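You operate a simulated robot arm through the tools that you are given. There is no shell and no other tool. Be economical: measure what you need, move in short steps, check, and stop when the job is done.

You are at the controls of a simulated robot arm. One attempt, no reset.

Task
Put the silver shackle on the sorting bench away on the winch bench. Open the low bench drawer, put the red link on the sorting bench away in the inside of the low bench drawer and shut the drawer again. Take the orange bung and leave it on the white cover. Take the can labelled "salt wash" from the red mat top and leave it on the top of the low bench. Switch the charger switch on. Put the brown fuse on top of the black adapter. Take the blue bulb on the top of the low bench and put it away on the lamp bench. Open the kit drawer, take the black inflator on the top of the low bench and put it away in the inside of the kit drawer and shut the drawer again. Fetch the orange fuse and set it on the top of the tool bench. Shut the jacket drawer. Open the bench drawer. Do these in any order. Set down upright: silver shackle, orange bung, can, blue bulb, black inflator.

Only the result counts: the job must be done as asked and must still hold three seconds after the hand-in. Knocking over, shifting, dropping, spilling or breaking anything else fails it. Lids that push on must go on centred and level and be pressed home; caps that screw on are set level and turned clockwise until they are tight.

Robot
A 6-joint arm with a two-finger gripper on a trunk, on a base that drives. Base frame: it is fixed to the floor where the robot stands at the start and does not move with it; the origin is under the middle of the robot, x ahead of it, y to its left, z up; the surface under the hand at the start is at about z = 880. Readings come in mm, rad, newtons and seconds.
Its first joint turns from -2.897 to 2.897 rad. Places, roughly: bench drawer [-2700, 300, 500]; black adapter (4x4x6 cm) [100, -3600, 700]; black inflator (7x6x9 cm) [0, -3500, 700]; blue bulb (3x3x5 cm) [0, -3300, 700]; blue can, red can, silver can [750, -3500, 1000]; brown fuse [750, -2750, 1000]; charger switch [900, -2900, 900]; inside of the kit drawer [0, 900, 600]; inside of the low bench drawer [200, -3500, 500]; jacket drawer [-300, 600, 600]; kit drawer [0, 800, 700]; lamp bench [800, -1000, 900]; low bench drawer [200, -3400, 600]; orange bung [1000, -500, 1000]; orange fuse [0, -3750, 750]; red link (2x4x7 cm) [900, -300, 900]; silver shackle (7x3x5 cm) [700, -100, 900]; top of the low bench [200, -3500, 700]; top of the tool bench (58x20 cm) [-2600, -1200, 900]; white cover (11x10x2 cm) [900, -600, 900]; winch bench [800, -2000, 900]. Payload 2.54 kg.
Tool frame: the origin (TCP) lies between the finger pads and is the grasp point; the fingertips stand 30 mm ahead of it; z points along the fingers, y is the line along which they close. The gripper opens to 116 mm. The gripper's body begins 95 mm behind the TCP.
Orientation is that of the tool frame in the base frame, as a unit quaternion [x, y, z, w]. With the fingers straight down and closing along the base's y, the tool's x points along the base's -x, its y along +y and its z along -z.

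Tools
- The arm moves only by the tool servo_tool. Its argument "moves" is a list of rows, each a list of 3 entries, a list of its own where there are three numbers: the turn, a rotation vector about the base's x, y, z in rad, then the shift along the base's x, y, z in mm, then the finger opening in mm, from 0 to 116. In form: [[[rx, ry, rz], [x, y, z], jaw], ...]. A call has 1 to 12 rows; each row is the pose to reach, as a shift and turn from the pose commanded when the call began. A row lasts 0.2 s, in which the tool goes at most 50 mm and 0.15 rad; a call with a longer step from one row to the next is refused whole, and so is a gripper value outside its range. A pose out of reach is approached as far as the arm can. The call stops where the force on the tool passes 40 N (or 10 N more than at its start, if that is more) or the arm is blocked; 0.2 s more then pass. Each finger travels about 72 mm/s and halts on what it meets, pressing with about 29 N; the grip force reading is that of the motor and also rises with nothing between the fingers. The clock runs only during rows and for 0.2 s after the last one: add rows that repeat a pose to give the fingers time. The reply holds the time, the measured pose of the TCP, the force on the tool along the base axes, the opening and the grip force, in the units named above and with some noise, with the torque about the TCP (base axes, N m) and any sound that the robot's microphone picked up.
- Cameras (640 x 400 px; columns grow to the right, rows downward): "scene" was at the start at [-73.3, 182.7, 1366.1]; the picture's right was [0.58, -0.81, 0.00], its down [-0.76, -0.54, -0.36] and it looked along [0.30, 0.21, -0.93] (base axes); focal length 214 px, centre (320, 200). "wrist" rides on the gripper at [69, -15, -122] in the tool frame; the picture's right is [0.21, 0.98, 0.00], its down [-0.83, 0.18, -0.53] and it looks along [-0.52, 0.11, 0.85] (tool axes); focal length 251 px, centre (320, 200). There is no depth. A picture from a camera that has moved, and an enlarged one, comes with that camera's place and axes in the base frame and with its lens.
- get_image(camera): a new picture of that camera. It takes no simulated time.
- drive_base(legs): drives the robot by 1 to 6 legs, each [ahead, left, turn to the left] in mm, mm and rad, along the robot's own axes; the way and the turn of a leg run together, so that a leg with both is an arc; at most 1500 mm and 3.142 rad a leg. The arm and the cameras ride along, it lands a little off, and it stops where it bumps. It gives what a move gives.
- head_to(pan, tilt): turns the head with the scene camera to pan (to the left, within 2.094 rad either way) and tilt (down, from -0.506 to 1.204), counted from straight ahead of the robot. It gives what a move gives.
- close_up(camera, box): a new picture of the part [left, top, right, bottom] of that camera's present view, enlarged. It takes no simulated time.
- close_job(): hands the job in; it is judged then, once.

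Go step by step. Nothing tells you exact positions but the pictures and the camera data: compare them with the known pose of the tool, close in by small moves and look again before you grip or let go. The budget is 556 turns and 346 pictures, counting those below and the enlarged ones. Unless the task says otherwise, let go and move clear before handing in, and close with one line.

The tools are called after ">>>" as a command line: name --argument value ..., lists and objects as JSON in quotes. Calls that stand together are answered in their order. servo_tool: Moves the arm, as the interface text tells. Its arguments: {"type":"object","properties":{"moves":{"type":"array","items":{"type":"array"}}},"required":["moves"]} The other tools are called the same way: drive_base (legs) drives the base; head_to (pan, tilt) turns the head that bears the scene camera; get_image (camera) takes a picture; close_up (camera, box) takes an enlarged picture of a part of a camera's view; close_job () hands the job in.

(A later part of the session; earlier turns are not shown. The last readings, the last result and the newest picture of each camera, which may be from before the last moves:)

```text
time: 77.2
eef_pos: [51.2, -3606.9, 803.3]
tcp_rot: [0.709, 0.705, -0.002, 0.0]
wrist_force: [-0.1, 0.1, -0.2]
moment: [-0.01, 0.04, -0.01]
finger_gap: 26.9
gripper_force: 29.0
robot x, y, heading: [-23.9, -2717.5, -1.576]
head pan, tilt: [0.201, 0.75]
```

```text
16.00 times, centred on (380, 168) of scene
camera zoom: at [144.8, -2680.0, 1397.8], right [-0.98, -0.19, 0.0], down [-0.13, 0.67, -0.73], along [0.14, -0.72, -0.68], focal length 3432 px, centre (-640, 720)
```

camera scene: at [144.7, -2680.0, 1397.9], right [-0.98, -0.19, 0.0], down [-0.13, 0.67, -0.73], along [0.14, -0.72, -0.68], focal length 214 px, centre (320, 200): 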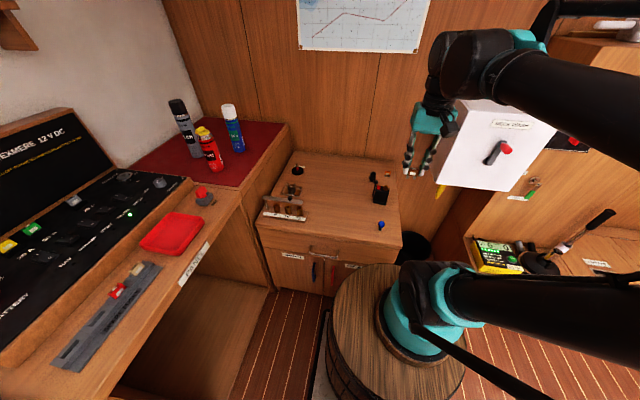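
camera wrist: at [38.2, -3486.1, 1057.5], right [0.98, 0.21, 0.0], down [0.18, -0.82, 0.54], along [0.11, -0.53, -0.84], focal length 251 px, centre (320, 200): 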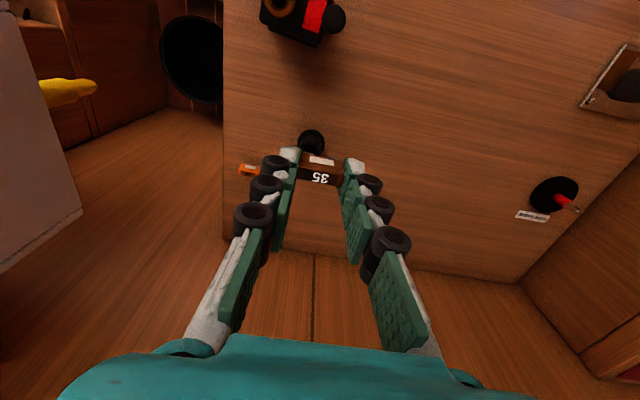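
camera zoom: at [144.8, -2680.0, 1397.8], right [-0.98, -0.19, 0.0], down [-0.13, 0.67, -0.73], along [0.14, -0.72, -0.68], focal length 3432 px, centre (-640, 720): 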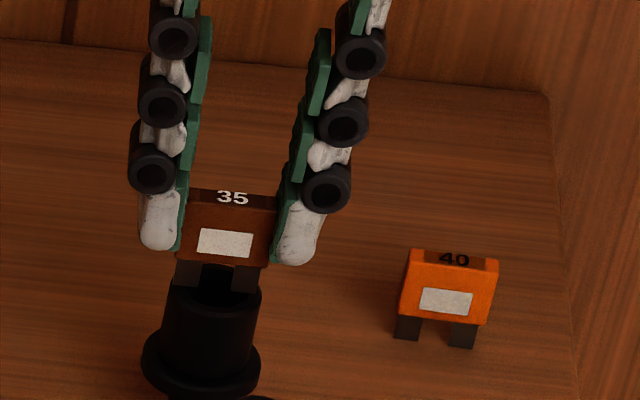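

>>> servo_tool --moves '[[[0, 0, 0], [0, -1, -1], 16], [[0, 0, 0], [0, -1.5, -2], 16], [[0, 0, 0], [0, -1.5, -2], 16]]'

>>> close_up --camera "scene" --box '[365, 155, 395, 180]'

```text
time: 78.0
eef_pos: [51.4, -3607.1, 801.3]
tcp_rot: [0.709, 0.706, -0.003, 0.001]
wrist_force: [0.0, 0.4, 10.1]
moment: [0.0, 0.02, 0.04]
finger_gap: 27.0
gripper_force: 29.0
robot x, y, heading: [-25.0, -2718.2, -1.573]
head pan, tilt: [0.201, 0.75]
```

```text
16.00 times, centred on (380, 168) of scene
camera zoom: at [144.7, -2679.6, 1397.8], right [-0.98, -0.19, 0.0], down [-0.13, 0.67, -0.73], along [0.14, -0.72, -0.68], focal length 3432 px, centre (-640, 720)
```

zoom: 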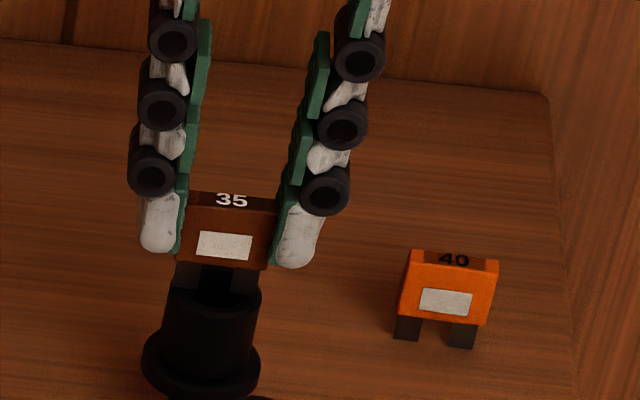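

Contact 10 N with almost no moment, so both prongs are on the rim. Release softly.

>>> servo_tool --moves '[[[0, 0, 0], [0, 0, 0.8], 16], [[0, 0, 0], [0, 0, 0.8], 26], [[0, 0, 0], [0, 0, 0.8], 30], [[0, 0, 0], [0, 0, 0.8], 38], [[0, 0, 0], [0, 0, 0.8], 44]]'

>>> close_up --camera "scene" --box '[365, 155, 395, 180]'

```text
time: 79.2
eef_pos: [51.8, -3607.1, 800.9]
tcp_rot: [0.709, 0.705, -0.003, 0.001]
wrist_force: [-0.7, 0.3, 0.7]
moment: [-0.03, 0.02, -0.03]
finger_gap: 43.8
gripper_force: 0.1
robot x, y, heading: [-23.2, -2715.9, -1.579]
head pan, tilt: [0.201, 0.75]
```

```text
16.00 times, centred on (380, 168) of scene
camera zoom: at [144.8, -2680.0, 1397.8], right [-0.98, -0.19, 0.0], down [-0.13, 0.67, -0.73], along [0.14, -0.72, -0.68], focal length 3432 px, centre (-640, 720)
```

zoom: 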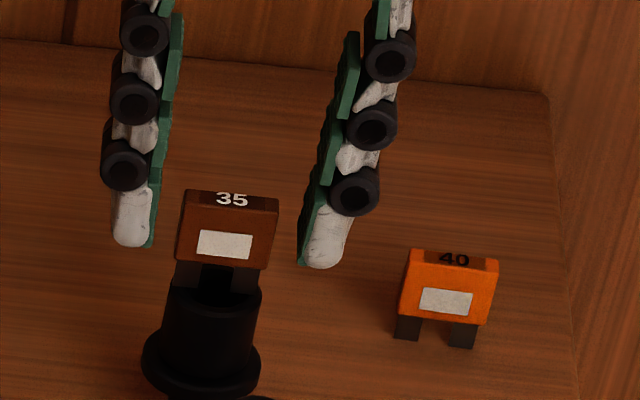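

The brown fuse stands on the adapter. Rise straight up, tuck, and shift left toward the cans.

>>> servo_tool --moves '[[[0, 0, 0], [0, 0, 30], 44], [[0, 0, 0], [0, 0, 70], 44], [[0, 0, 0], [0, 0, 115], 44], [[0, 0, 0], [0, 0, 160], 44], [[0, 0, 0], [0, 30, 195], 44], [[0, 0, 0], [0, 60, 230], 44], [[0, 0, 0], [0, 100, 250], 44], [[0, 0, 0], [0, 145, 260], 44], [[0, 0, 0], [0, 190, 265], 60], [[0, 0, 0], [0, 235, 265], 90]]'

>>> drive_base --legs '[[0, 220, 0]]'

>>> head_to --pan 0.35 --tilt 0.6

>>> get_image --camera "scene"

>>> get_image --camera "wrist"

```text
time: 81.4
eef_pos: [51.8, -3370.7, 1066.1]
tcp_rot: [0.709, 0.705, -0.003, 0.002]
wrist_force: [-0.2, -1.4, -0.1]
moment: [0.03, 0.01, -0.01]
finger_gap: 90.2
gripper_force: 0.1
robot x, y, heading: [-18.0, -2721.1, -1.576]
head pan, tilt: [0.201, 0.75]
```

```text
time: 83.1
eef_pos: [272.7, -3372.2, 1066.7]
tcp_rot: [0.709, 0.706, -0.002, 0.002]
wrist_force: [0.4, 0.1, 1.4]
moment: [-0.01, 0.01, 0.0]
finger_gap: 90.2
gripper_force: 0.0
robot x, y, heading: [198.7, -2715.8, -1.574]
head pan, tilt: [0.201, 0.75]
```

```text
time: 83.8
eef_pos: [273.5, -3372.6, 1066.7]
tcp_rot: [0.709, 0.705, -0.003, 0.001]
wrist_force: [0.3, 0.2, 0.1]
moment: [-0.02, 0.01, 0.0]
finger_gap: 89.9
gripper_force: 0.0
robot x, y, heading: [201.4, -2719.8, -1.576]
head pan, tilt: [0.351, 0.6]
```

```text
262 pictures are left
camera scene: at [380.3, -2682.9, 1410.6], right [-0.94, -0.34, 0.0], down [-0.19, 0.53, -0.82], along [0.28, -0.78, -0.57], focal length 214 px, centre (320, 200)
```

scene: 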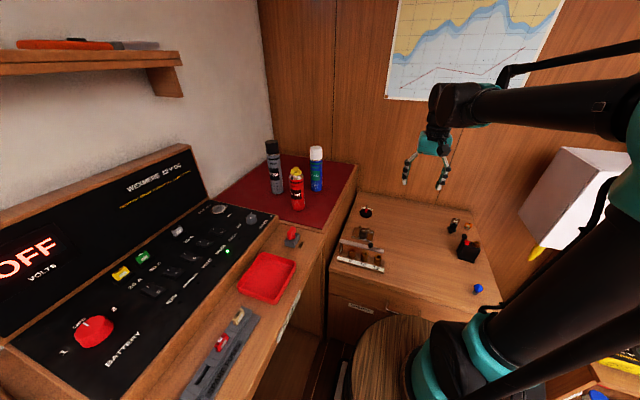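

```text
261 pictures are left
camera wrist: at [258.6, -3302.8, 1188.8], right [0.98, 0.21, 0.0], down [0.18, -0.82, 0.54], along [0.11, -0.53, -0.84], focal length 251 px, centre (320, 200)
```

wrist: 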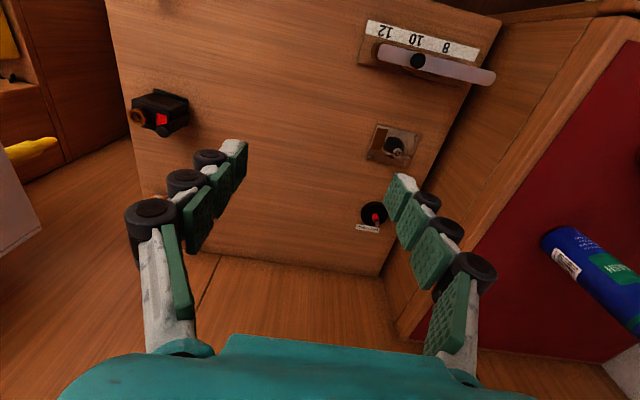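

>>> close_up --camera "scene" --box '[250, 130, 350, 220]'

>>> close_up --camera "scene" --box '[325, 190, 495, 310]'

```text
4.44 times, centred on (300, 175) of scene
camera zoom: at [380.3, -2682.9, 1410.6], right [-0.94, -0.34, 0.0], down [-0.19, 0.53, -0.82], along [0.28, -0.78, -0.57], focal length 953 px, centre (409, 311)
```

zoom: 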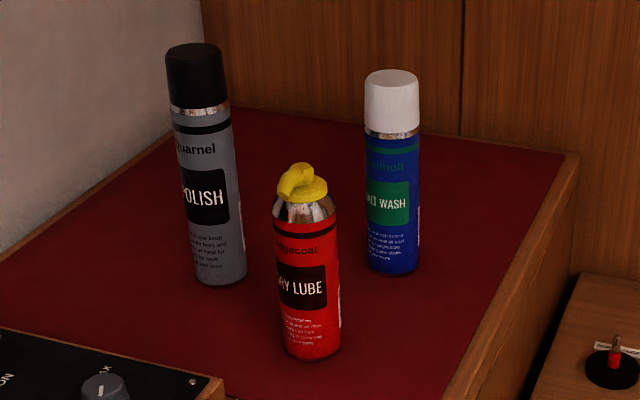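

```text
3.33 times, centred on (410, 250) of scene
camera zoom: at [380.3, -2682.9, 1410.6], right [-0.94, -0.34, 0.0], down [-0.19, 0.53, -0.82], along [0.28, -0.78, -0.57], focal length 715 px, centre (20, 33)
```

zoom: 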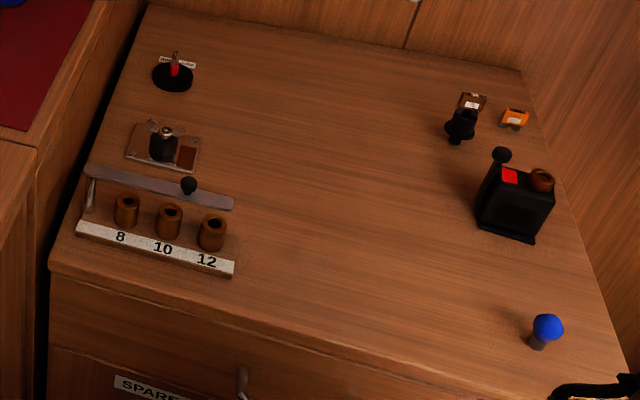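

Salt wash (blue) at (686,-3481), top z≈1082, Ø≈53. I go above it.

>>> servo_tool --moves '[[[0, 0, 0], [10, 0, 45], 90], [[0, 0, 0], [30, 0, 90], 90], [[0, 0, 0], [75, -10, 100], 90], [[0, 0, 0], [120, -20, 100], 90], [[0, 0, 0], [165, -30, 100], 90], [[0, 0, 0], [210, -45, 100], 90], [[0, 0, 0], [255, -60, 100], 90], [[0, 0, 0], [300, -75, 100], 90], [[0, 0, 0], [345, -90, 100], 90], [[0, 0, 0], [380, -100, 100], 90], [[0, 0, 0], [413, -109, 100], 90]]'

>>> get_image --camera "wrist"

>>> get_image --camera "scene"

```text
time: 86.2
eef_pos: [683.6, -3481.2, 1168.3]
tcp_rot: [0.709, 0.706, -0.002, 0.001]
wrist_force: [-0.6, 0.6, 0.0]
moment: [-0.03, -0.07, 0.0]
finger_gap: 89.9
gripper_force: 0.1
robot x, y, heading: [197.5, -2720.8, -1.572]
head pan, tilt: [0.351, 0.6]
```

```text
258 pictures are left
camera wrist: at [670.5, -3411.4, 1289.2], right [0.98, 0.21, 0.0], down [0.18, -0.82, 0.54], along [0.11, -0.53, -0.84], focal length 251 px, centre (320, 200)
```

wrist: 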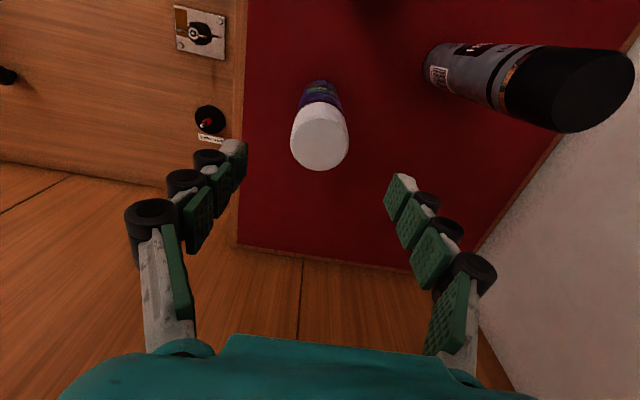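

```text
257 pictures are left
camera scene: at [380.0, -2682.8, 1410.7], right [-0.94, -0.34, 0.0], down [-0.19, 0.53, -0.83], along [0.28, -0.78, -0.56], focal length 214 px, centre (320, 200)
```

scene: 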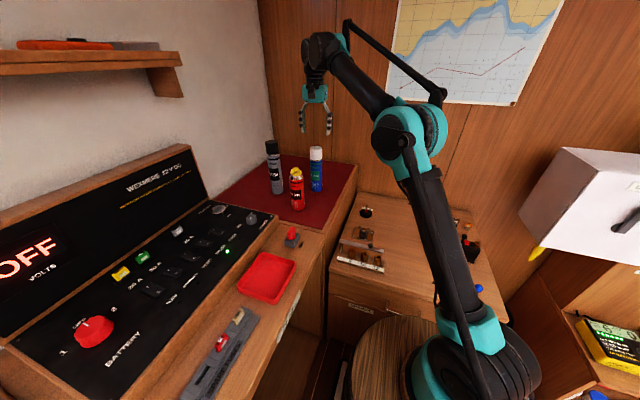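

Centred. Descend and grip below the cap.

>>> servo_tool --moves '[[[0, 0, 0], [1, 1, -45], 90], [[0, 0, 0], [1, 1, -90], 90], [[0, 0, 0], [1, 1, -135], 90], [[0, 0, 0], [1, 1, -165], 90], [[0, 0, 0], [1, 1, -165], 75], [[0, 0, 0], [1, 1, -165], 60], [[0, 0, 0], [1, 1, -165], 45], [[0, 0, 0], [1, 1, -165], 38], [[0, 0, 0], [1, 1, -165], 38]]'

>>> get_image --camera "wrist"

```text
time: 88.2
eef_pos: [687.9, -3479.6, 1001.8]
tcp_rot: [0.709, 0.705, -0.003, 0.001]
wrist_force: [-1.6, 1.0, -0.4]
moment: [0.03, 0.2, 0.0]
finger_gap: 53.0
gripper_force: 29.2
robot x, y, heading: [197.5, -2721.8, -1.577]
head pan, tilt: [0.351, 0.6]
```

```text
256 pictures are left
camera wrist: at [673.2, -3410.5, 1124.0], right [0.98, 0.21, 0.0], down [0.18, -0.82, 0.54], along [0.11, -0.53, -0.84], focal length 251 px, centre (320, 200)
```

wrist: 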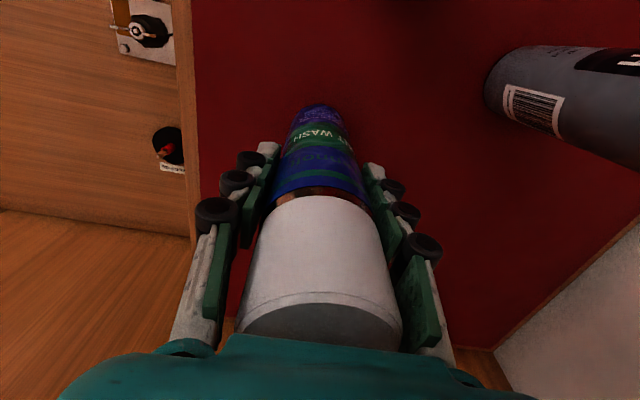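

Gripped (53 mm). Lift and carry to the middle of the low bench top.

>>> servo_tool --moves '[[[0, 0, 0], [0, 0, 40], 38], [[0, 0, 0], [0, 0, 80], 38], [[0, 0, 0], [-45, 5, 80], 38], [[0, 0, 0], [-90, 8, 80], 38], [[0, 0, 0], [-135, 10, 80], 38], [[0, 0, 0], [-180, 12, 80], 38], [[0, 0, 0], [-225, 15, 80], 38], [[0, 0, 0], [-270, 20, 80], 38], [[0, 0, 0], [-315, 22, 80], 38], [[0, 0, 0], [-360, 25, 80], 38], [[0, 0, 0], [-405, 28, 80], 38], [[0, 0, 0], [-450, 30, 80], 38]]'

>>> servo_tool --moves '[[[0, 0, 0], [-35, 0, 0], 38], [[0, 0, 0], [-35, 0, -45], 38], [[0, 0, 0], [-35, 0, -90], 38], [[0, 0, 0], [-35, 0, -135], 38], [[0, 0, 0], [-35, 0, -180], 38], [[0, 0, 0], [-35, 0, -220], 38]]'

>>> get_image --camera "wrist"

>>> get_image --camera "scene"

```text
time: 90.8
eef_pos: [237.5, -3450.4, 1081.4]
tcp_rot: [0.709, 0.706, -0.002, 0.001]
wrist_force: [0.0, -0.1, -2.5]
moment: [0.03, 0.01, 0.0]
finger_gap: 52.6
gripper_force: 28.4
robot x, y, heading: [200.1, -2717.9, -1.576]
head pan, tilt: [0.351, 0.6]
```

```text
time: 92.2
eef_pos: [201.1, -3451.5, 861.3]
tcp_rot: [0.709, 0.705, -0.003, 0.001]
wrist_force: [-0.4, 0.4, -2.8]
moment: [-0.01, 0.0, 0.02]
finger_gap: 53.0
gripper_force: 28.2
robot x, y, heading: [197.5, -2721.5, -1.58]
head pan, tilt: [0.351, 0.6]
```

```text
255 pictures are left
camera wrist: at [187.3, -3380.7, 982.9], right [0.98, 0.21, 0.0], down [0.18, -0.82, 0.54], along [0.11, -0.53, -0.84], focal length 251 px, centre (320, 200)
```

wrist: 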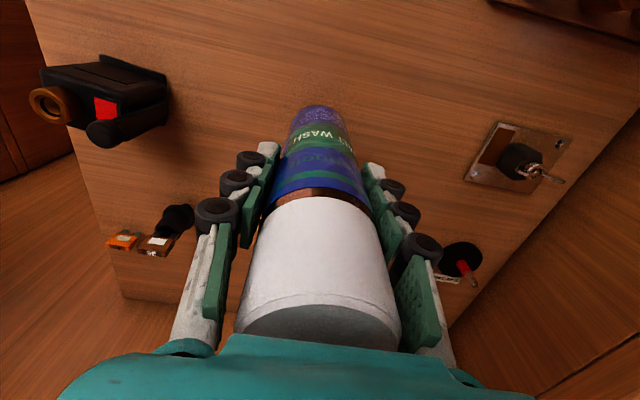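

```text
254 pictures are left
camera scene: at [380.3, -2682.9, 1410.7], right [-0.94, -0.34, 0.0], down [-0.19, 0.53, -0.83], along [0.28, -0.78, -0.56], focal length 214 px, centre (320, 200)
```

scene: 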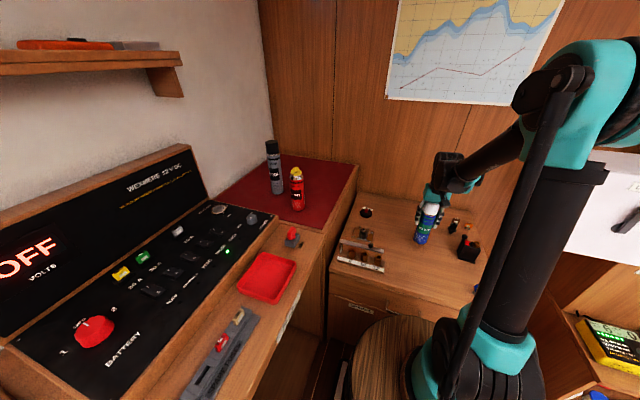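

>>> servo_tool --moves '[[[0, 0, 0], [0, 0, -15], 38], [[0, 0, 0], [0, 0, -25], 38], [[0, 0, 0], [0, 0, -30], 38], [[0, 0, 0], [0, 0, -33], 38], [[0, 0, 0], [0, 0, -35], 38], [[0, 0, 0], [0, 0, -36], 38]]'

```text
time: 93.6
eef_pos: [201.0, -3450.7, 825.7]
tcp_rot: [0.709, 0.705, -0.001, 0.001]
wrist_force: [0.2, -0.1, -3.6]
moment: [0.04, 0.01, -0.01]
finger_gap: 53.0
gripper_force: 29.4
robot x, y, heading: [198.1, -2720.5, -1.579]
head pan, tilt: [0.351, 0.6]
```

>>> servo_tool --moves '[[[0, 0, 0], [0, 0, -2], 38], [[0, 0, 0], [0, 0, -4], 38], [[0, 0, 0], [0, 0, -5], 38], [[0, 0, 0], [0, 0, -5], 38]]'

>>> close_up --camera "scene" --box '[390, 180, 480, 260]'

```text
time: 94.6
eef_pos: [201.1, -3450.7, 821.9]
tcp_rot: [0.709, 0.705, -0.002, 0.001]
wrist_force: [-5.8, -1.7, 23.2]
moment: [-0.19, 0.11, -0.01]
finger_gap: 52.8
gripper_force: 29.0
robot x, y, heading: [196.9, -2719.5, -1.58]
head pan, tilt: [0.351, 0.6]
```

```text
5.00 times, centred on (435, 220) of scene
camera zoom: at [380.1, -2682.3, 1410.7], right [-0.94, -0.34, 0.0], down [-0.19, 0.53, -0.83], along [0.28, -0.78, -0.56], focal length 1072 px, centre (-255, 100)
```

zoom: 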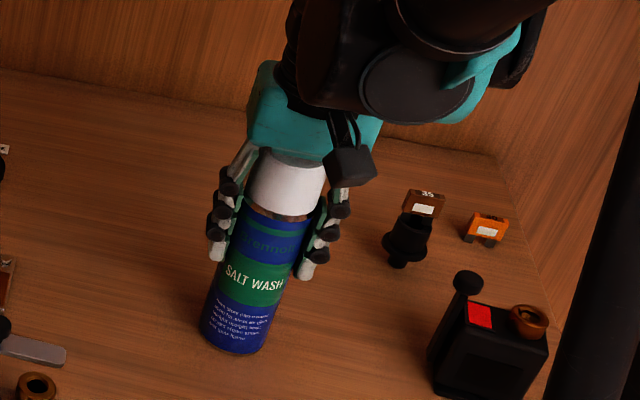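

Standing on the bench. Ease up, release, rise.

>>> servo_tool --moves '[[[0, 0, 0], [0, 0, 2], 38], [[0, 0, 0], [0, 0, 2], 55], [[0, 0, 0], [0, 0, 2], 70], [[0, 0, 0], [0, 0, 2], 85], [[0, 0, 0], [0, 0, 2], 90], [[0, 0, 0], [0, 0, 40], 90], [[0, 0, 0], [0, 0, 85], 90], [[0, 0, 0], [0, 0, 130], 90], [[0, 0, 0], [0, 0, 175], 90], [[0, 0, 0], [0, 0, 220], 90]]'

>>> get_image --camera "wrist"

```text
time: 96.8
eef_pos: [201.0, -3450.5, 1041.3]
tcp_rot: [0.71, 0.705, -0.003, 0.002]
wrist_force: [0.1, -0.1, 0.6]
moment: [0.05, 0.0, 0.0]
finger_gap: 90.1
gripper_force: 0.0
robot x, y, heading: [195.6, -2718.1, -1.579]
head pan, tilt: [0.351, 0.6]
```

```text
252 pictures are left
camera wrist: at [187.3, -3381.1, 1163.8], right [0.98, 0.21, 0.0], down [0.18, -0.82, 0.54], along [0.11, -0.53, -0.84], focal length 251 px, centre (320, 200)
```

wrist: 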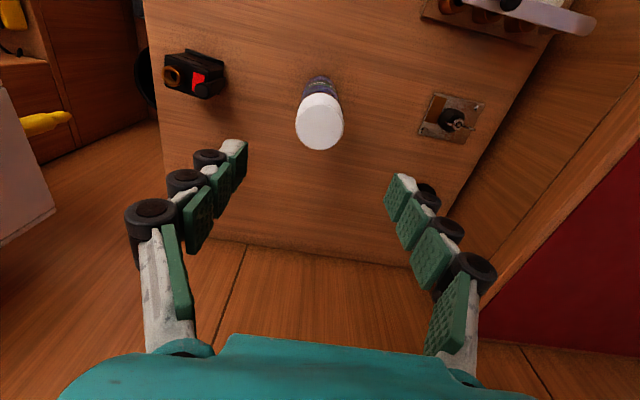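

Can placed upright. Now the low bench drawer: back off and look at its handle.

>>> servo_tool --moves '[[[0, 0, 0], [0, 45, 0], 90], [[0, 0, 0], [0, 90, 0], 90], [[0, 0, 0], [0, 135, 0], 90], [[0, 0, 0], [0, 180, 0], 90], [[0, 0, 0], [0, 225, 0], 90]]'

>>> drive_base --legs '[[-250, 0, 0.008]]'

>>> head_to --pan 0.0 --tilt 0.75

>>> get_image --camera "scene"

>>> get_image --camera "wrist"

```text
time: 98.0
eef_pos: [200.1, -3226.2, 1040.4]
tcp_rot: [0.709, 0.705, -0.003, 0.001]
wrist_force: [0.2, 0.1, 0.1]
moment: [0.05, -0.02, -0.04]
finger_gap: 90.0
gripper_force: 0.1
robot x, y, heading: [198.1, -2721.7, -1.576]
head pan, tilt: [0.351, 0.6]
```

```text
time: 99.8
eef_pos: [205.3, -2974.6, 1041.1]
tcp_rot: [0.706, 0.708, -0.002, 0.001]
wrist_force: [0.7, -0.4, 0.7]
moment: [-0.01, 0.04, 0.0]
finger_gap: 89.7
gripper_force: 0.1
robot x, y, heading: [199.9, -2467.3, -1.571]
head pan, tilt: [0.351, 0.6]
```

```text
time: 100.6
eef_pos: [204.0, -2974.3, 1040.5]
tcp_rot: [0.707, 0.707, -0.002, 0.002]
wrist_force: [0.4, -0.2, -1.0]
moment: [-0.02, -0.03, -0.02]
finger_gap: 90.0
gripper_force: 0.0
robot x, y, heading: [194.7, -2465.6, -1.571]
head pan, tilt: [0.0, 0.75]
```

```text
251 pictures are left
camera scene: at [350.0, -2430.3, 1397.8], right [-1.0, 0.0, 0.0], down [0.0, 0.68, -0.73], along [0.0, -0.73, -0.68], focal length 214 px, centre (320, 200)
```

scene: 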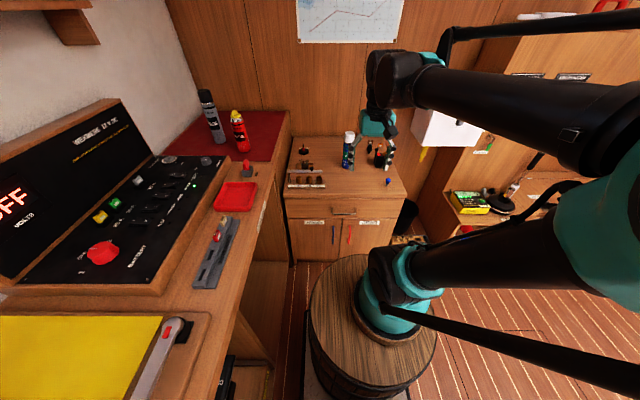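

```text
250 pictures are left
camera wrist: at [190.1, -2905.0, 1162.4], right [0.98, 0.22, 0.0], down [0.18, -0.82, 0.54], along [0.12, -0.53, -0.84], focal length 251 px, centre (320, 200)
```

wrist: 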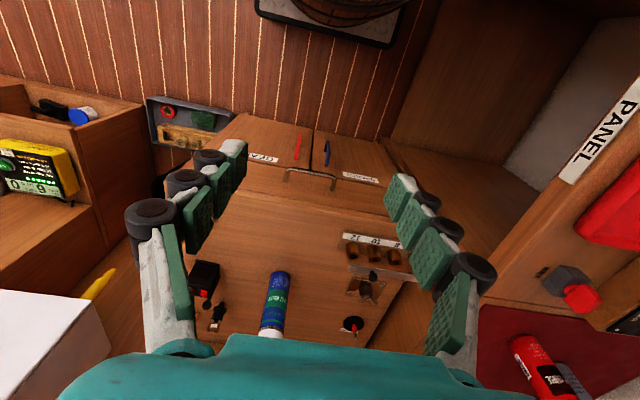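

>>> close_up --camera "scene" --box '[270, 130, 420, 270]'

>>> close_up --camera "wrist" --box '[230, 110, 410, 230]'

```text
2.86 times, centred on (345, 200) of scene
camera zoom: at [350.0, -2430.3, 1397.8], right [-1.0, 0.0, 0.0], down [0.0, 0.68, -0.73], along [0.0, -0.73, -0.68], focal length 613 px, centre (249, 200)
```

zoom: 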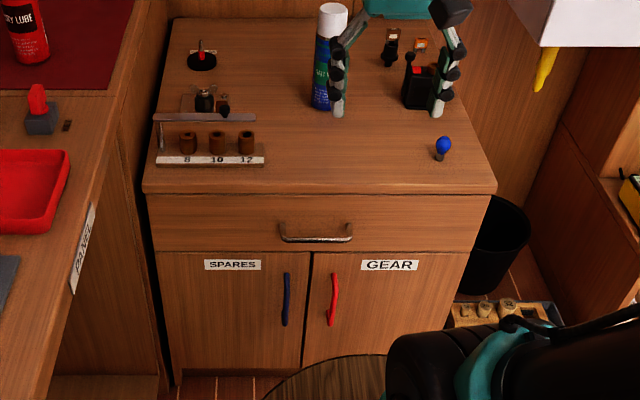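

```text
3.33 times, centred on (320, 170) of wrist
camera zoom: at [190.1, -2905.0, 1162.4], right [0.98, 0.22, 0.0], down [0.18, -0.82, 0.54], along [0.12, -0.53, -0.84], focal length 838 px, centre (320, 300)
```

zoom: 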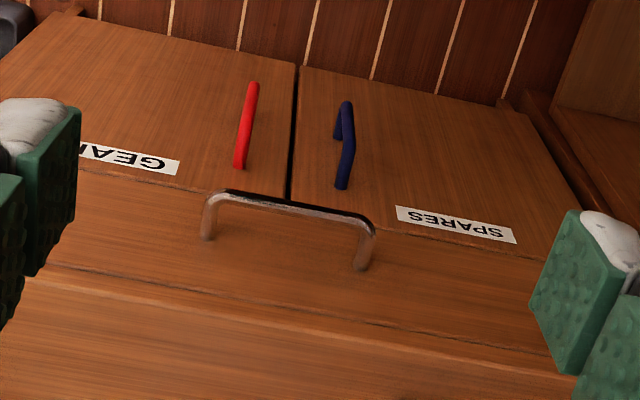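

The handle is a bar at about (229,-3177,606). I'll grip it with the tool tilted forward, fingers closing in the vertical plane; first turn the tool about the vertical.

>>> servo_tool --moves '[[[0, 0, -0.14], [2, 0, 0], 60], [[0, 0, -0.28], [4, 0, 0], 60], [[0, 0, -0.42], [6, 0, 0], 60], [[0, 0, -0.56], [8, 0, 0], 60], [[0, 0, -0.7], [10, 0, 0], 60], [[0, 0, -0.84], [12, 0, 0], 60], [[0, 0, -0.98], [14, 0, 0], 60], [[0, 0, -1.12], [16, 0, 0], 60], [[0, 0, -1.26], [18, 0, 0], 60], [[0, 0, -1.4], [20, 0, 0], 60], [[0, 0, -1.5], [22, 0, 0], 60], [[0, 0, -1.571], [25, 0, 0], 60]]'

>>> get_image --camera "scene"

```text
time: 103.2
eef_pos: [230.1, -2974.6, 1041.3]
tcp_rot: [1.0, 0.001, -0.002, -0.001]
wrist_force: [0.2, 0.8, 0.3]
moment: [0.0, 0.02, -0.03]
finger_gap: 60.1
gripper_force: 0.2
robot x, y, heading: [197.0, -2467.7, -1.568]
head pan, tilt: [0.0, 0.75]
```

```text
247 pictures are left
camera scene: at [349.9, -2430.2, 1397.8], right [-1.0, 0.0, 0.0], down [0.0, 0.68, -0.73], along [0.0, -0.73, -0.68], focal length 214 px, centre (320, 200)
```

scene: 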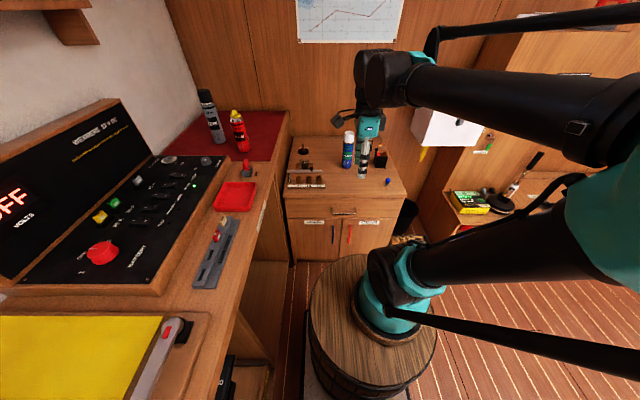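

>>> servo_tool --moves '[[[-0.117, 0, 0], [0, -5, -40], 60], [[-0.234, 0, 0], [0, -10, -80], 60], [[-0.351, 0, 0], [0, -15, -120], 60], [[-0.468, 0, 0], [0, -25, -160], 60], [[-0.585, 0, 0], [0, -35, -200], 60], [[-0.7, 0, 0], [0, -50, -240], 60], [[-0.82, 0, 0], [0, -65, -280], 60], [[-0.935, 0, 0], [0, -80, -320], 60], [[-1.05, 0, 0], [-1, -90, -360], 60], [[-1.05, 0, 0], [-1, -105, -394], 60]]'

>>> get_image --camera "wrist"

>>> close_up --camera "scene" --box '[270, 130, 420, 270]'

```text
time: 105.4
eef_pos: [237.5, -3084.6, 878.0]
tcp_rot: [0.866, 0.0, -0.003, 0.501]
wrist_force: [0.3, 0.2, -0.7]
moment: [0.01, 0.0, 0.0]
finger_gap: 60.1
gripper_force: 0.0
out of reach, approached as far as the arm can: row 6, 7, 8, 9, 10
robot x, y, heading: [197.3, -2471.0, -1.566]
head pan, tilt: [0.0, 0.75]
```

```text
246 pictures are left
camera wrist: at [307.5, -2971.7, 925.8], right [0.22, -0.49, 0.85], down [-0.82, 0.37, 0.43], along [-0.53, -0.79, -0.32], focal length 251 px, centre (320, 200)
```

wrist: 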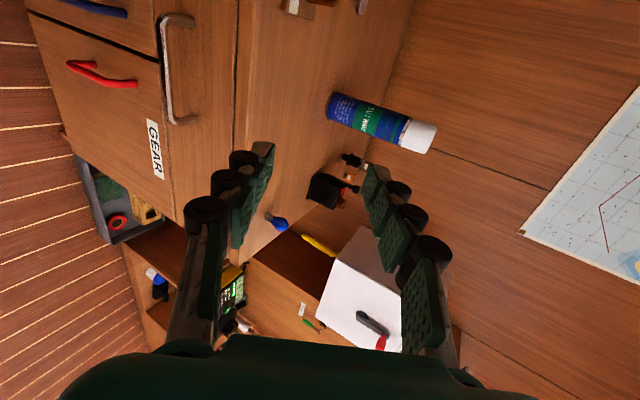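

```text
2.86 times, centred on (345, 200) of scene
camera zoom: at [349.9, -2430.2, 1397.8], right [-1.0, 0.0, 0.0], down [0.0, 0.68, -0.73], along [0.0, -0.73, -0.68], focal length 613 px, centre (249, 200)
```

zoom: 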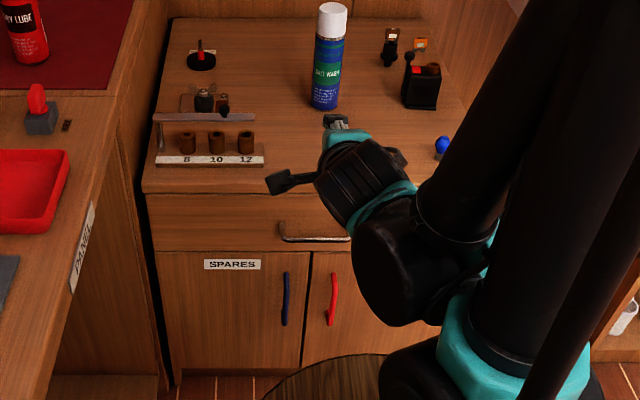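

The lower pose was out of reach; the arm needs more room. I back the base 180 mm and try again.

>>> drive_base --legs '[[-180, 0, 0]]'

>>> servo_tool --moves '[[[0, 0, 0], [-4, -20, -40], 60], [[0, 0, 0], [-8, -40, -80], 60], [[0, 0, 0], [-8, -60, -120], 60], [[0, 0, 0], [-8, -85, -160], 60], [[0, 0, 0], [-8, -110, -195], 60], [[0, 0, 0], [-8, -150, -215], 60], [[0, 0, 0], [-8, -195, -230], 60]]'

>>> get_image --camera "wrist"

```text
time: 106.9
eef_pos: [237.2, -2903.9, 878.4]
tcp_rot: [0.866, 0.001, -0.003, 0.501]
wrist_force: [0.0, -0.5, 0.1]
moment: [0.0, -0.02, 0.0]
finger_gap: 59.7
gripper_force: 0.1
robot x, y, heading: [199.5, -2285.5, -1.568]
head pan, tilt: [0.0, 0.75]
```

```text
time: 108.5
eef_pos: [248.3, -3199.4, 752.8]
tcp_rot: [0.867, 0.001, -0.003, 0.498]
wrist_force: [-0.6, 1.7, 1.4]
moment: [0.0, 0.01, -0.02]
finger_gap: 60.1
gripper_force: 0.0
out of reach, approached as far as the arm can: row 1, 2, 3, 4, 5, 6, 7
robot x, y, heading: [200.9, -2287.9, -1.564]
head pan, tilt: [0.0, 0.75]
```

```text
244 pictures are left
camera wrist: at [318.0, -3086.7, 801.5], right [0.22, -0.49, 0.84], down [-0.82, 0.37, 0.43], along [-0.53, -0.79, -0.32], focal length 251 px, centre (320, 200)
```

wrist: 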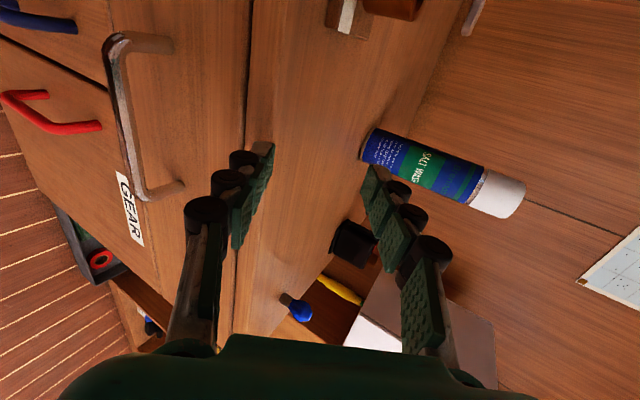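

The handle bar is really near (231,-3196,585), under an overhang. I reduce the tilt to 0.75 rad and go to a pre-grasp pose.

>>> servo_tool --moves '[[[0, 0, 0], [-4, 40, 20], 50], [[0.08, 0, 0], [-8, 75, 40], 40], [[0.16, 0, 0], [-12, 100, 40], 34], [[0.24, 0, 0], [-17, 100, 30], 30], [[0.3, 0, 0], [-17, 90, 0], 28], [[0.3, 0, 0], [-17, 80, -45], 28], [[0.3, 0, 0], [-17, 70, -85], 28], [[0.3, 0, 0], [-17, 61, -106], 28]]'

>>> get_image --camera "wrist"

>>> close_up --camera "scene" --box '[270, 130, 420, 270]'

```text
time: 110.3
eef_pos: [235.5, -3171.2, 681.7]
tcp_rot: [0.932, 0.001, -0.002, 0.364]
wrist_force: [-0.5, 1.4, -0.5]
moment: [-0.02, 0.0, 0.0]
finger_gap: 28.3
gripper_force: 0.1
out of reach, approached as far as the arm can: row 1, 6, 7, 8
robot x, y, heading: [198.7, -2287.3, -1.57]
head pan, tilt: [0.0, 0.75]
```

```text
243 pictures are left
camera wrist: at [306.4, -3077.6, 760.8], right [0.22, -0.72, 0.66], down [-0.82, 0.23, 0.52], along [-0.52, -0.66, -0.54], focal length 251 px, centre (320, 200)
```

wrist: 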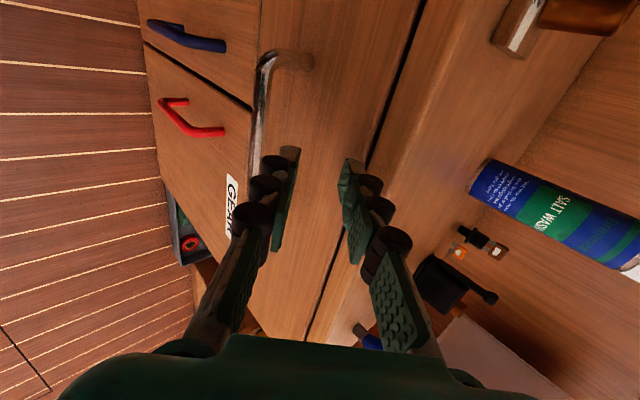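

```text
2.86 times, centred on (345, 200) of scene
camera zoom: at [349.2, -2248.7, 1397.8], right [-1.0, 0.0, 0.0], down [0.0, 0.68, -0.73], along [0.0, -0.73, -0.68], focal length 613 px, centre (249, 200)
```

zoom: 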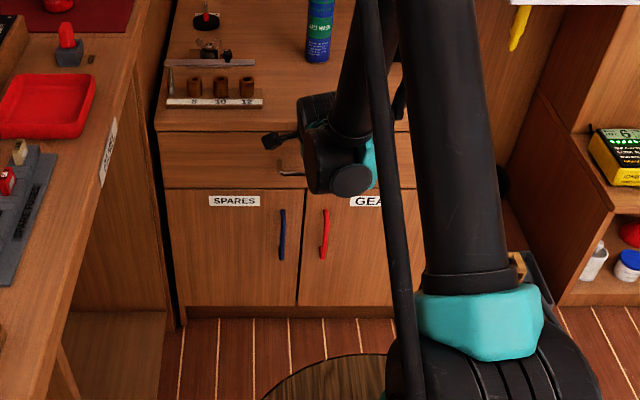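

The arm is still too folded; I back up another 120 mm and retry.

>>> drive_base --legs '[[-120, 0, 0]]'

>>> servo_tool --moves '[[[0, 0, 0], [-2, -20, -10], 28], [[0, 0, 0], [-4, -45, -20], 28], [[0, 0, 0], [-4, -70, -28], 28], [[0, 0, 0], [-4, -87, -35], 28]]'

>>> get_image --camera "wrist"

```text
time: 111.6
eef_pos: [236.1, -3049.8, 682.1]
tcp_rot: [0.931, 0.0, -0.003, 0.364]
wrist_force: [-0.3, 0.3, 0.2]
moment: [-0.04, -0.02, -0.01]
finger_gap: 28.0
gripper_force: 0.1
robot x, y, heading: [199.7, -2162.5, -1.568]
head pan, tilt: [0.0, 0.75]
```

```text
time: 112.6
eef_pos: [233.9, -3138.2, 646.6]
tcp_rot: [0.931, 0.002, -0.002, 0.365]
wrist_force: [-0.1, 0.4, -0.8]
moment: [0.0, 0.0, 0.02]
finger_gap: 28.1
gripper_force: 0.1
robot x, y, heading: [193.8, -2163.5, -1.569]
head pan, tilt: [0.0, 0.75]
```

```text
241 pictures are left
camera wrist: at [302.7, -3044.4, 725.7], right [0.22, -0.72, 0.66], down [-0.82, 0.23, 0.52], along [-0.52, -0.66, -0.54], focal length 251 px, centre (320, 200)
```

wrist: 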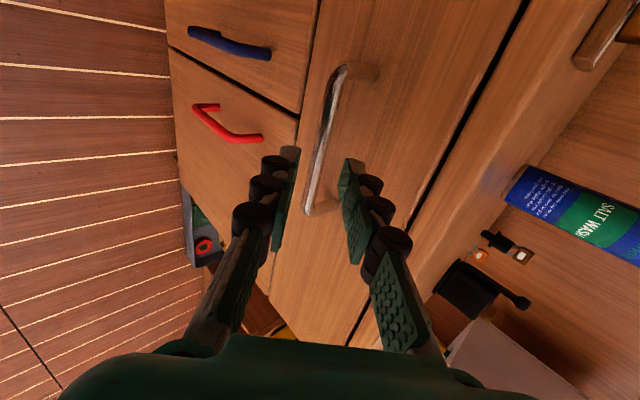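

Pre-grasp reached; the bar lies between the fingers. I advance along the tool axis.

>>> servo_tool --moves '[[[0, 0, 0], [0, -12, -6], 28], [[0, 0, 0], [0, -22, -17], 28], [[0, 0, 0], [0, -33, -28], 28], [[0, 0, 0], [0, -43, -39], 28]]'

>>> get_image --camera "wrist"

```text
time: 113.6
eef_pos: [233.5, -3180.8, 607.4]
tcp_rot: [0.931, 0.0, -0.003, 0.364]
wrist_force: [-0.9, 0.0, -0.4]
moment: [-0.04, 0.02, 0.01]
finger_gap: 27.8
gripper_force: 0.1
robot x, y, heading: [194.0, -2164.1, -1.564]
head pan, tilt: [0.0, 0.75]
```

```text
240 pictures are left
camera wrist: at [302.7, -3087.3, 686.3], right [0.22, -0.72, 0.66], down [-0.82, 0.23, 0.52], along [-0.52, -0.66, -0.54], focal length 251 px, centre (320, 200)
```

wrist: 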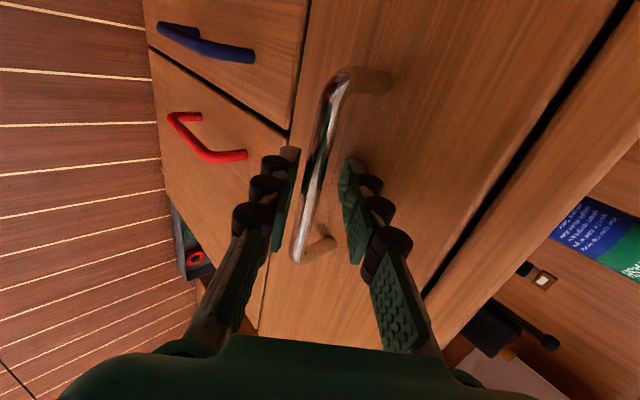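

The bar is already within the fingertips; advance a few mm more and close.

>>> servo_tool --moves '[[[0, 0, 0], [0, -4, -4], 28], [[0, 0, 0], [0, -6, -7], 28], [[0, 0, 0], [0, -6, -7], 20], [[0, 0, 0], [0, -6, -7], 10], [[0, 0, 0], [0, -6, -7], 3], [[0, 0, 0], [0, -6, -7], 3]]'

>>> close_up --camera "wrist" --box '[220, 60, 420, 260]'

```text
time: 115.0
eef_pos: [232.3, -3186.2, 599.3]
tcp_rot: [0.932, 0.002, -0.002, 0.363]
wrist_force: [0.0, 10.7, -14.0]
moment: [-0.08, -0.15, -0.1]
finger_gap: 15.7
gripper_force: 9.5
robot x, y, heading: [201.3, -2167.2, -1.566]
head pan, tilt: [0.0, 0.75]
```

```text
2.00 times, centred on (320, 160) of wrist
camera zoom: at [302.5, -3092.9, 679.1], right [0.22, -0.72, 0.66], down [-0.82, 0.23, 0.52], along [-0.52, -0.66, -0.54], focal length 503 px, centre (320, 280)
```

zoom: 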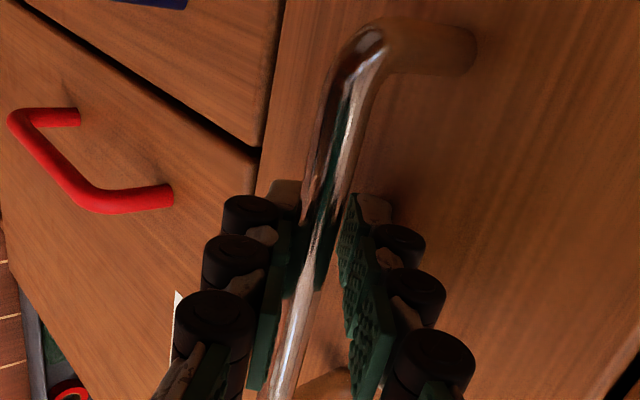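

>>> servo_tool --moves '[[[0, 0, 0], [0, 2.5, -2.2], 3], [[0, 0, 0], [0, 2.5, -2.2], 3], [[0, 0, 0], [0, 2.5, -2.2], 3]]'

```text
time: 115.8
eef_pos: [232.7, -3183.9, 598.2]
tcp_rot: [0.931, 0.001, -0.002, 0.364]
wrist_force: [0.1, 2.5, -10.1]
moment: [0.06, -0.18, -0.4]
finger_gap: 10.7
gripper_force: 20.1
robot x, y, heading: [193.9, -2163.5, -1.566]
head pan, tilt: [0.0, 0.75]
```

Gripped (10.7 mm bar). Pull gently.

>>> servo_tool --moves '[[[0, 0, 0], [0, 8, 0], 3], [[0, 0, 0], [0, 18, 0], 3], [[0, 0, 0], [0, 30, 0], 3]]'

>>> close_up --camera "scene" --box '[270, 100, 420, 240]'

```text
time: 116.6
eef_pos: [231.8, -3154.8, 597.4]
tcp_rot: [0.931, 0.001, -0.002, 0.364]
wrist_force: [1.3, -0.5, -9.9]
moment: [-0.02, -0.49, -0.25]
finger_gap: 10.3
gripper_force: 36.8
robot x, y, heading: [198.5, -2168.0, -1.563]
head pan, tilt: [0.0, 0.75]
```

```text
2.86 times, centred on (345, 170) of scene
camera zoom: at [348.6, -2128.9, 1397.8], right [-1.0, -0.01, 0.0], down [0.0, 0.68, -0.73], along [0.0, -0.73, -0.68], focal length 613 px, centre (249, 286)
```

zoom: 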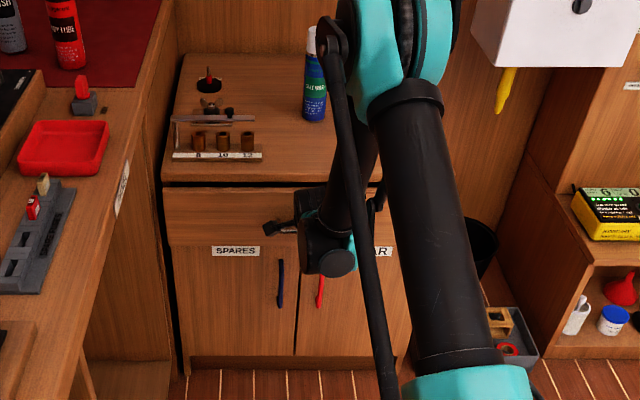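

The drawer slides. I pull further by driving the base back.

>>> drive_base --legs '[[-170, 0, 0]]'

>>> close_up --camera "scene" --box '[250, 80, 420, 240]'

>>> get_image --camera "wrist"

```text
time: 118.0
eef_pos: [232.8, -2984.5, 596.9]
tcp_rot: [0.931, 0.001, -0.003, 0.364]
wrist_force: [5.9, -1.1, -11.3]
moment: [-0.02, -0.42, -0.34]
finger_gap: 10.4
gripper_force: 35.5
robot x, y, heading: [201.3, -1996.0, -1.564]
head pan, tilt: [0.0, 0.75]
```

```text
2.50 times, centred on (335, 160) of scene
camera zoom: at [347.9, -1958.7, 1397.8], right [-1.0, -0.01, 0.0], down [0.0, 0.68, -0.73], along [0.0, -0.73, -0.68], focal length 536 px, centre (282, 300)
```

zoom: 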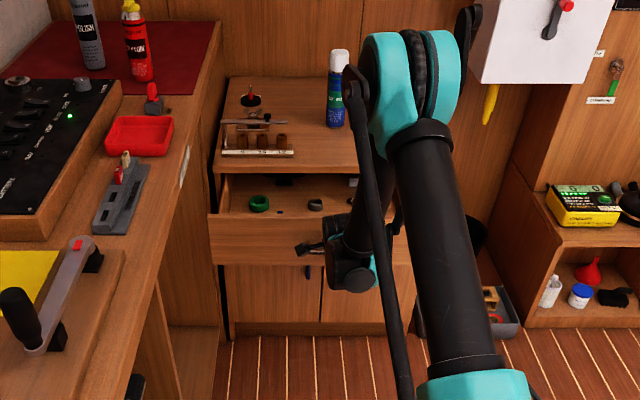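

```text
236 pictures are left
camera wrist: at [302.2, -2890.5, 677.3], right [0.22, -0.72, 0.66], down [-0.82, 0.23, 0.52], along [-0.52, -0.66, -0.54], focal length 251 px, centre (320, 200)
```

wrist: 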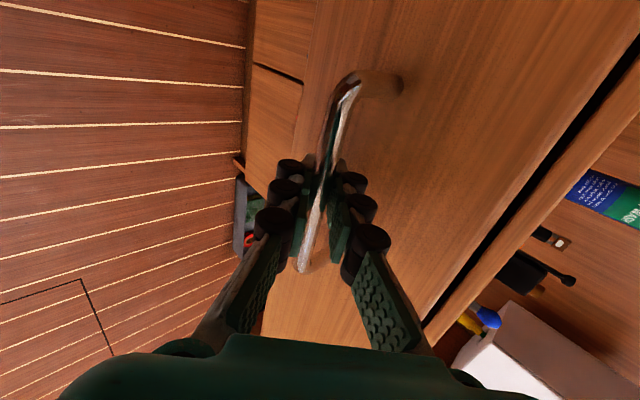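

Drawer is open about 200 mm. Release, retreat along the tool axis, then turn the tool back to vertical.

>>> servo_tool --moves '[[[0, 0, 0], [0, 0, 0], 15], [[0, 0, 0], [0, 0, 0], 28], [[0, 0, 0], [0, 15, 16], 30], [[0, 0, 0], [0, 35, 40], 30], [[0, 0, 0], [0, 55, 80], 30], [[0.14, 0, 0], [0, 60, 125], 30], [[0.28, 0, 0], [0, 60, 170], 30], [[0.42, 0, 0], [0, 60, 215], 30], [[0.56, 0, 0], [0, 60, 260], 30], [[0.68, 0, 0], [0, 60, 305], 30], [[0.75, 0, 0], [0, 60, 350], 40]]'

>>> get_image --camera "scene"

```text
time: 120.4
eef_pos: [232.9, -2923.8, 946.4]
tcp_rot: [1.0, 0.002, -0.002, -0.004]
wrist_force: [0.0, 1.0, -0.5]
moment: [0.0, -0.02, 0.0]
finger_gap: 40.0
gripper_force: 0.0
robot x, y, heading: [197.7, -1999.4, -1.57]
head pan, tilt: [0.0, 0.75]
```

```text
235 pictures are left
camera scene: at [347.7, -1958.3, 1397.8], right [-1.0, -0.01, 0.0], down [0.0, 0.68, -0.73], along [0.0, -0.73, -0.68], focal length 214 px, centre (320, 200)
```

scene: 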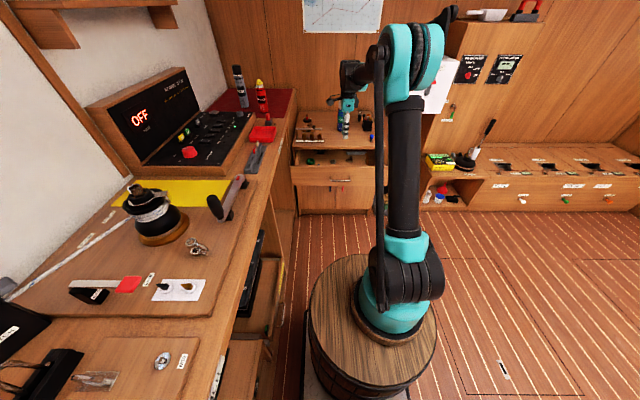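

I raise the tool, then drive forward-right to reach the blue bulb.

>>> servo_tool --moves '[[[0, 0, 0], [-40, 20, 20], 60], [[0, 0, 0], [-80, 40, 40], 60], [[0, 0, 0], [-80, 80, 60], 60], [[0, 0, 0], [-80, 120, 80], 60]]'

>>> drive_base --legs '[[0, -130, 0], [480, 0, 0]]'

>>> head_to --pan 0.1 --tilt 0.8

>>> get_image --camera "scene"

>>> get_image --camera "wrist"

```text
time: 121.4
eef_pos: [153.8, -2805.4, 1025.4]
tcp_rot: [1.0, 0.002, -0.002, -0.003]
wrist_force: [-0.4, -1.2, -0.1]
moment: [0.07, 0.01, -0.03]
finger_gap: 59.7
gripper_force: 0.1
robot x, y, heading: [195.0, -1996.0, -1.566]
head pan, tilt: [0.0, 0.75]
```

```text
time: 125.1
eef_pos: [26.8, -3281.5, 1027.1]
tcp_rot: [1.0, 0.003, -0.002, -0.002]
wrist_force: [0.3, 0.0, -0.6]
moment: [-0.01, 0.01, 0.0]
finger_gap: 60.0
gripper_force: 0.1
robot x, y, heading: [72.5, -2473.9, -1.566]
head pan, tilt: [0.0, 0.75]
```

```text
time: 125.8
eef_pos: [27.6, -3281.1, 1026.7]
tcp_rot: [1.0, 0.002, -0.002, -0.003]
wrist_force: [0.0, -0.4, 0.7]
moment: [-0.01, 0.0, -0.02]
finger_gap: 60.0
gripper_force: 0.0
robot x, y, heading: [68.3, -2473.1, -1.56]
head pan, tilt: [0.099, 0.799]
```

```text
234 pictures are left
camera scene: at [229.4, -2432.5, 1393.8], right [-0.99, -0.11, 0.0], down [-0.08, 0.71, -0.7], along [0.07, -0.69, -0.72], focal length 214 px, centre (320, 200)
```

scene: 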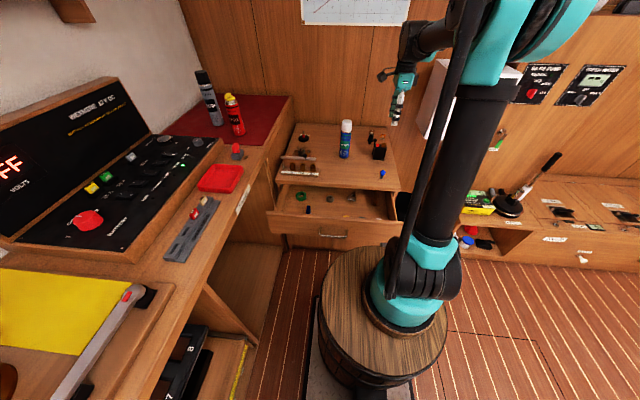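

```text
233 pictures are left
camera wrist: at [96.9, -3265.8, 1149.3], right [0.22, -0.98, -0.01], down [-0.82, -0.19, 0.54], along [-0.52, -0.11, -0.84], focal length 251 px, centre (320, 200)
```

wrist: 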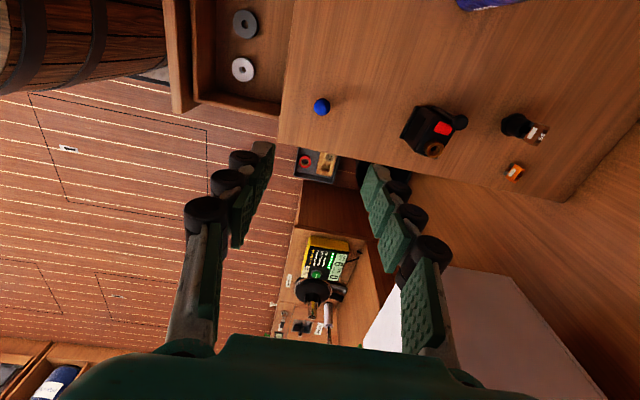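

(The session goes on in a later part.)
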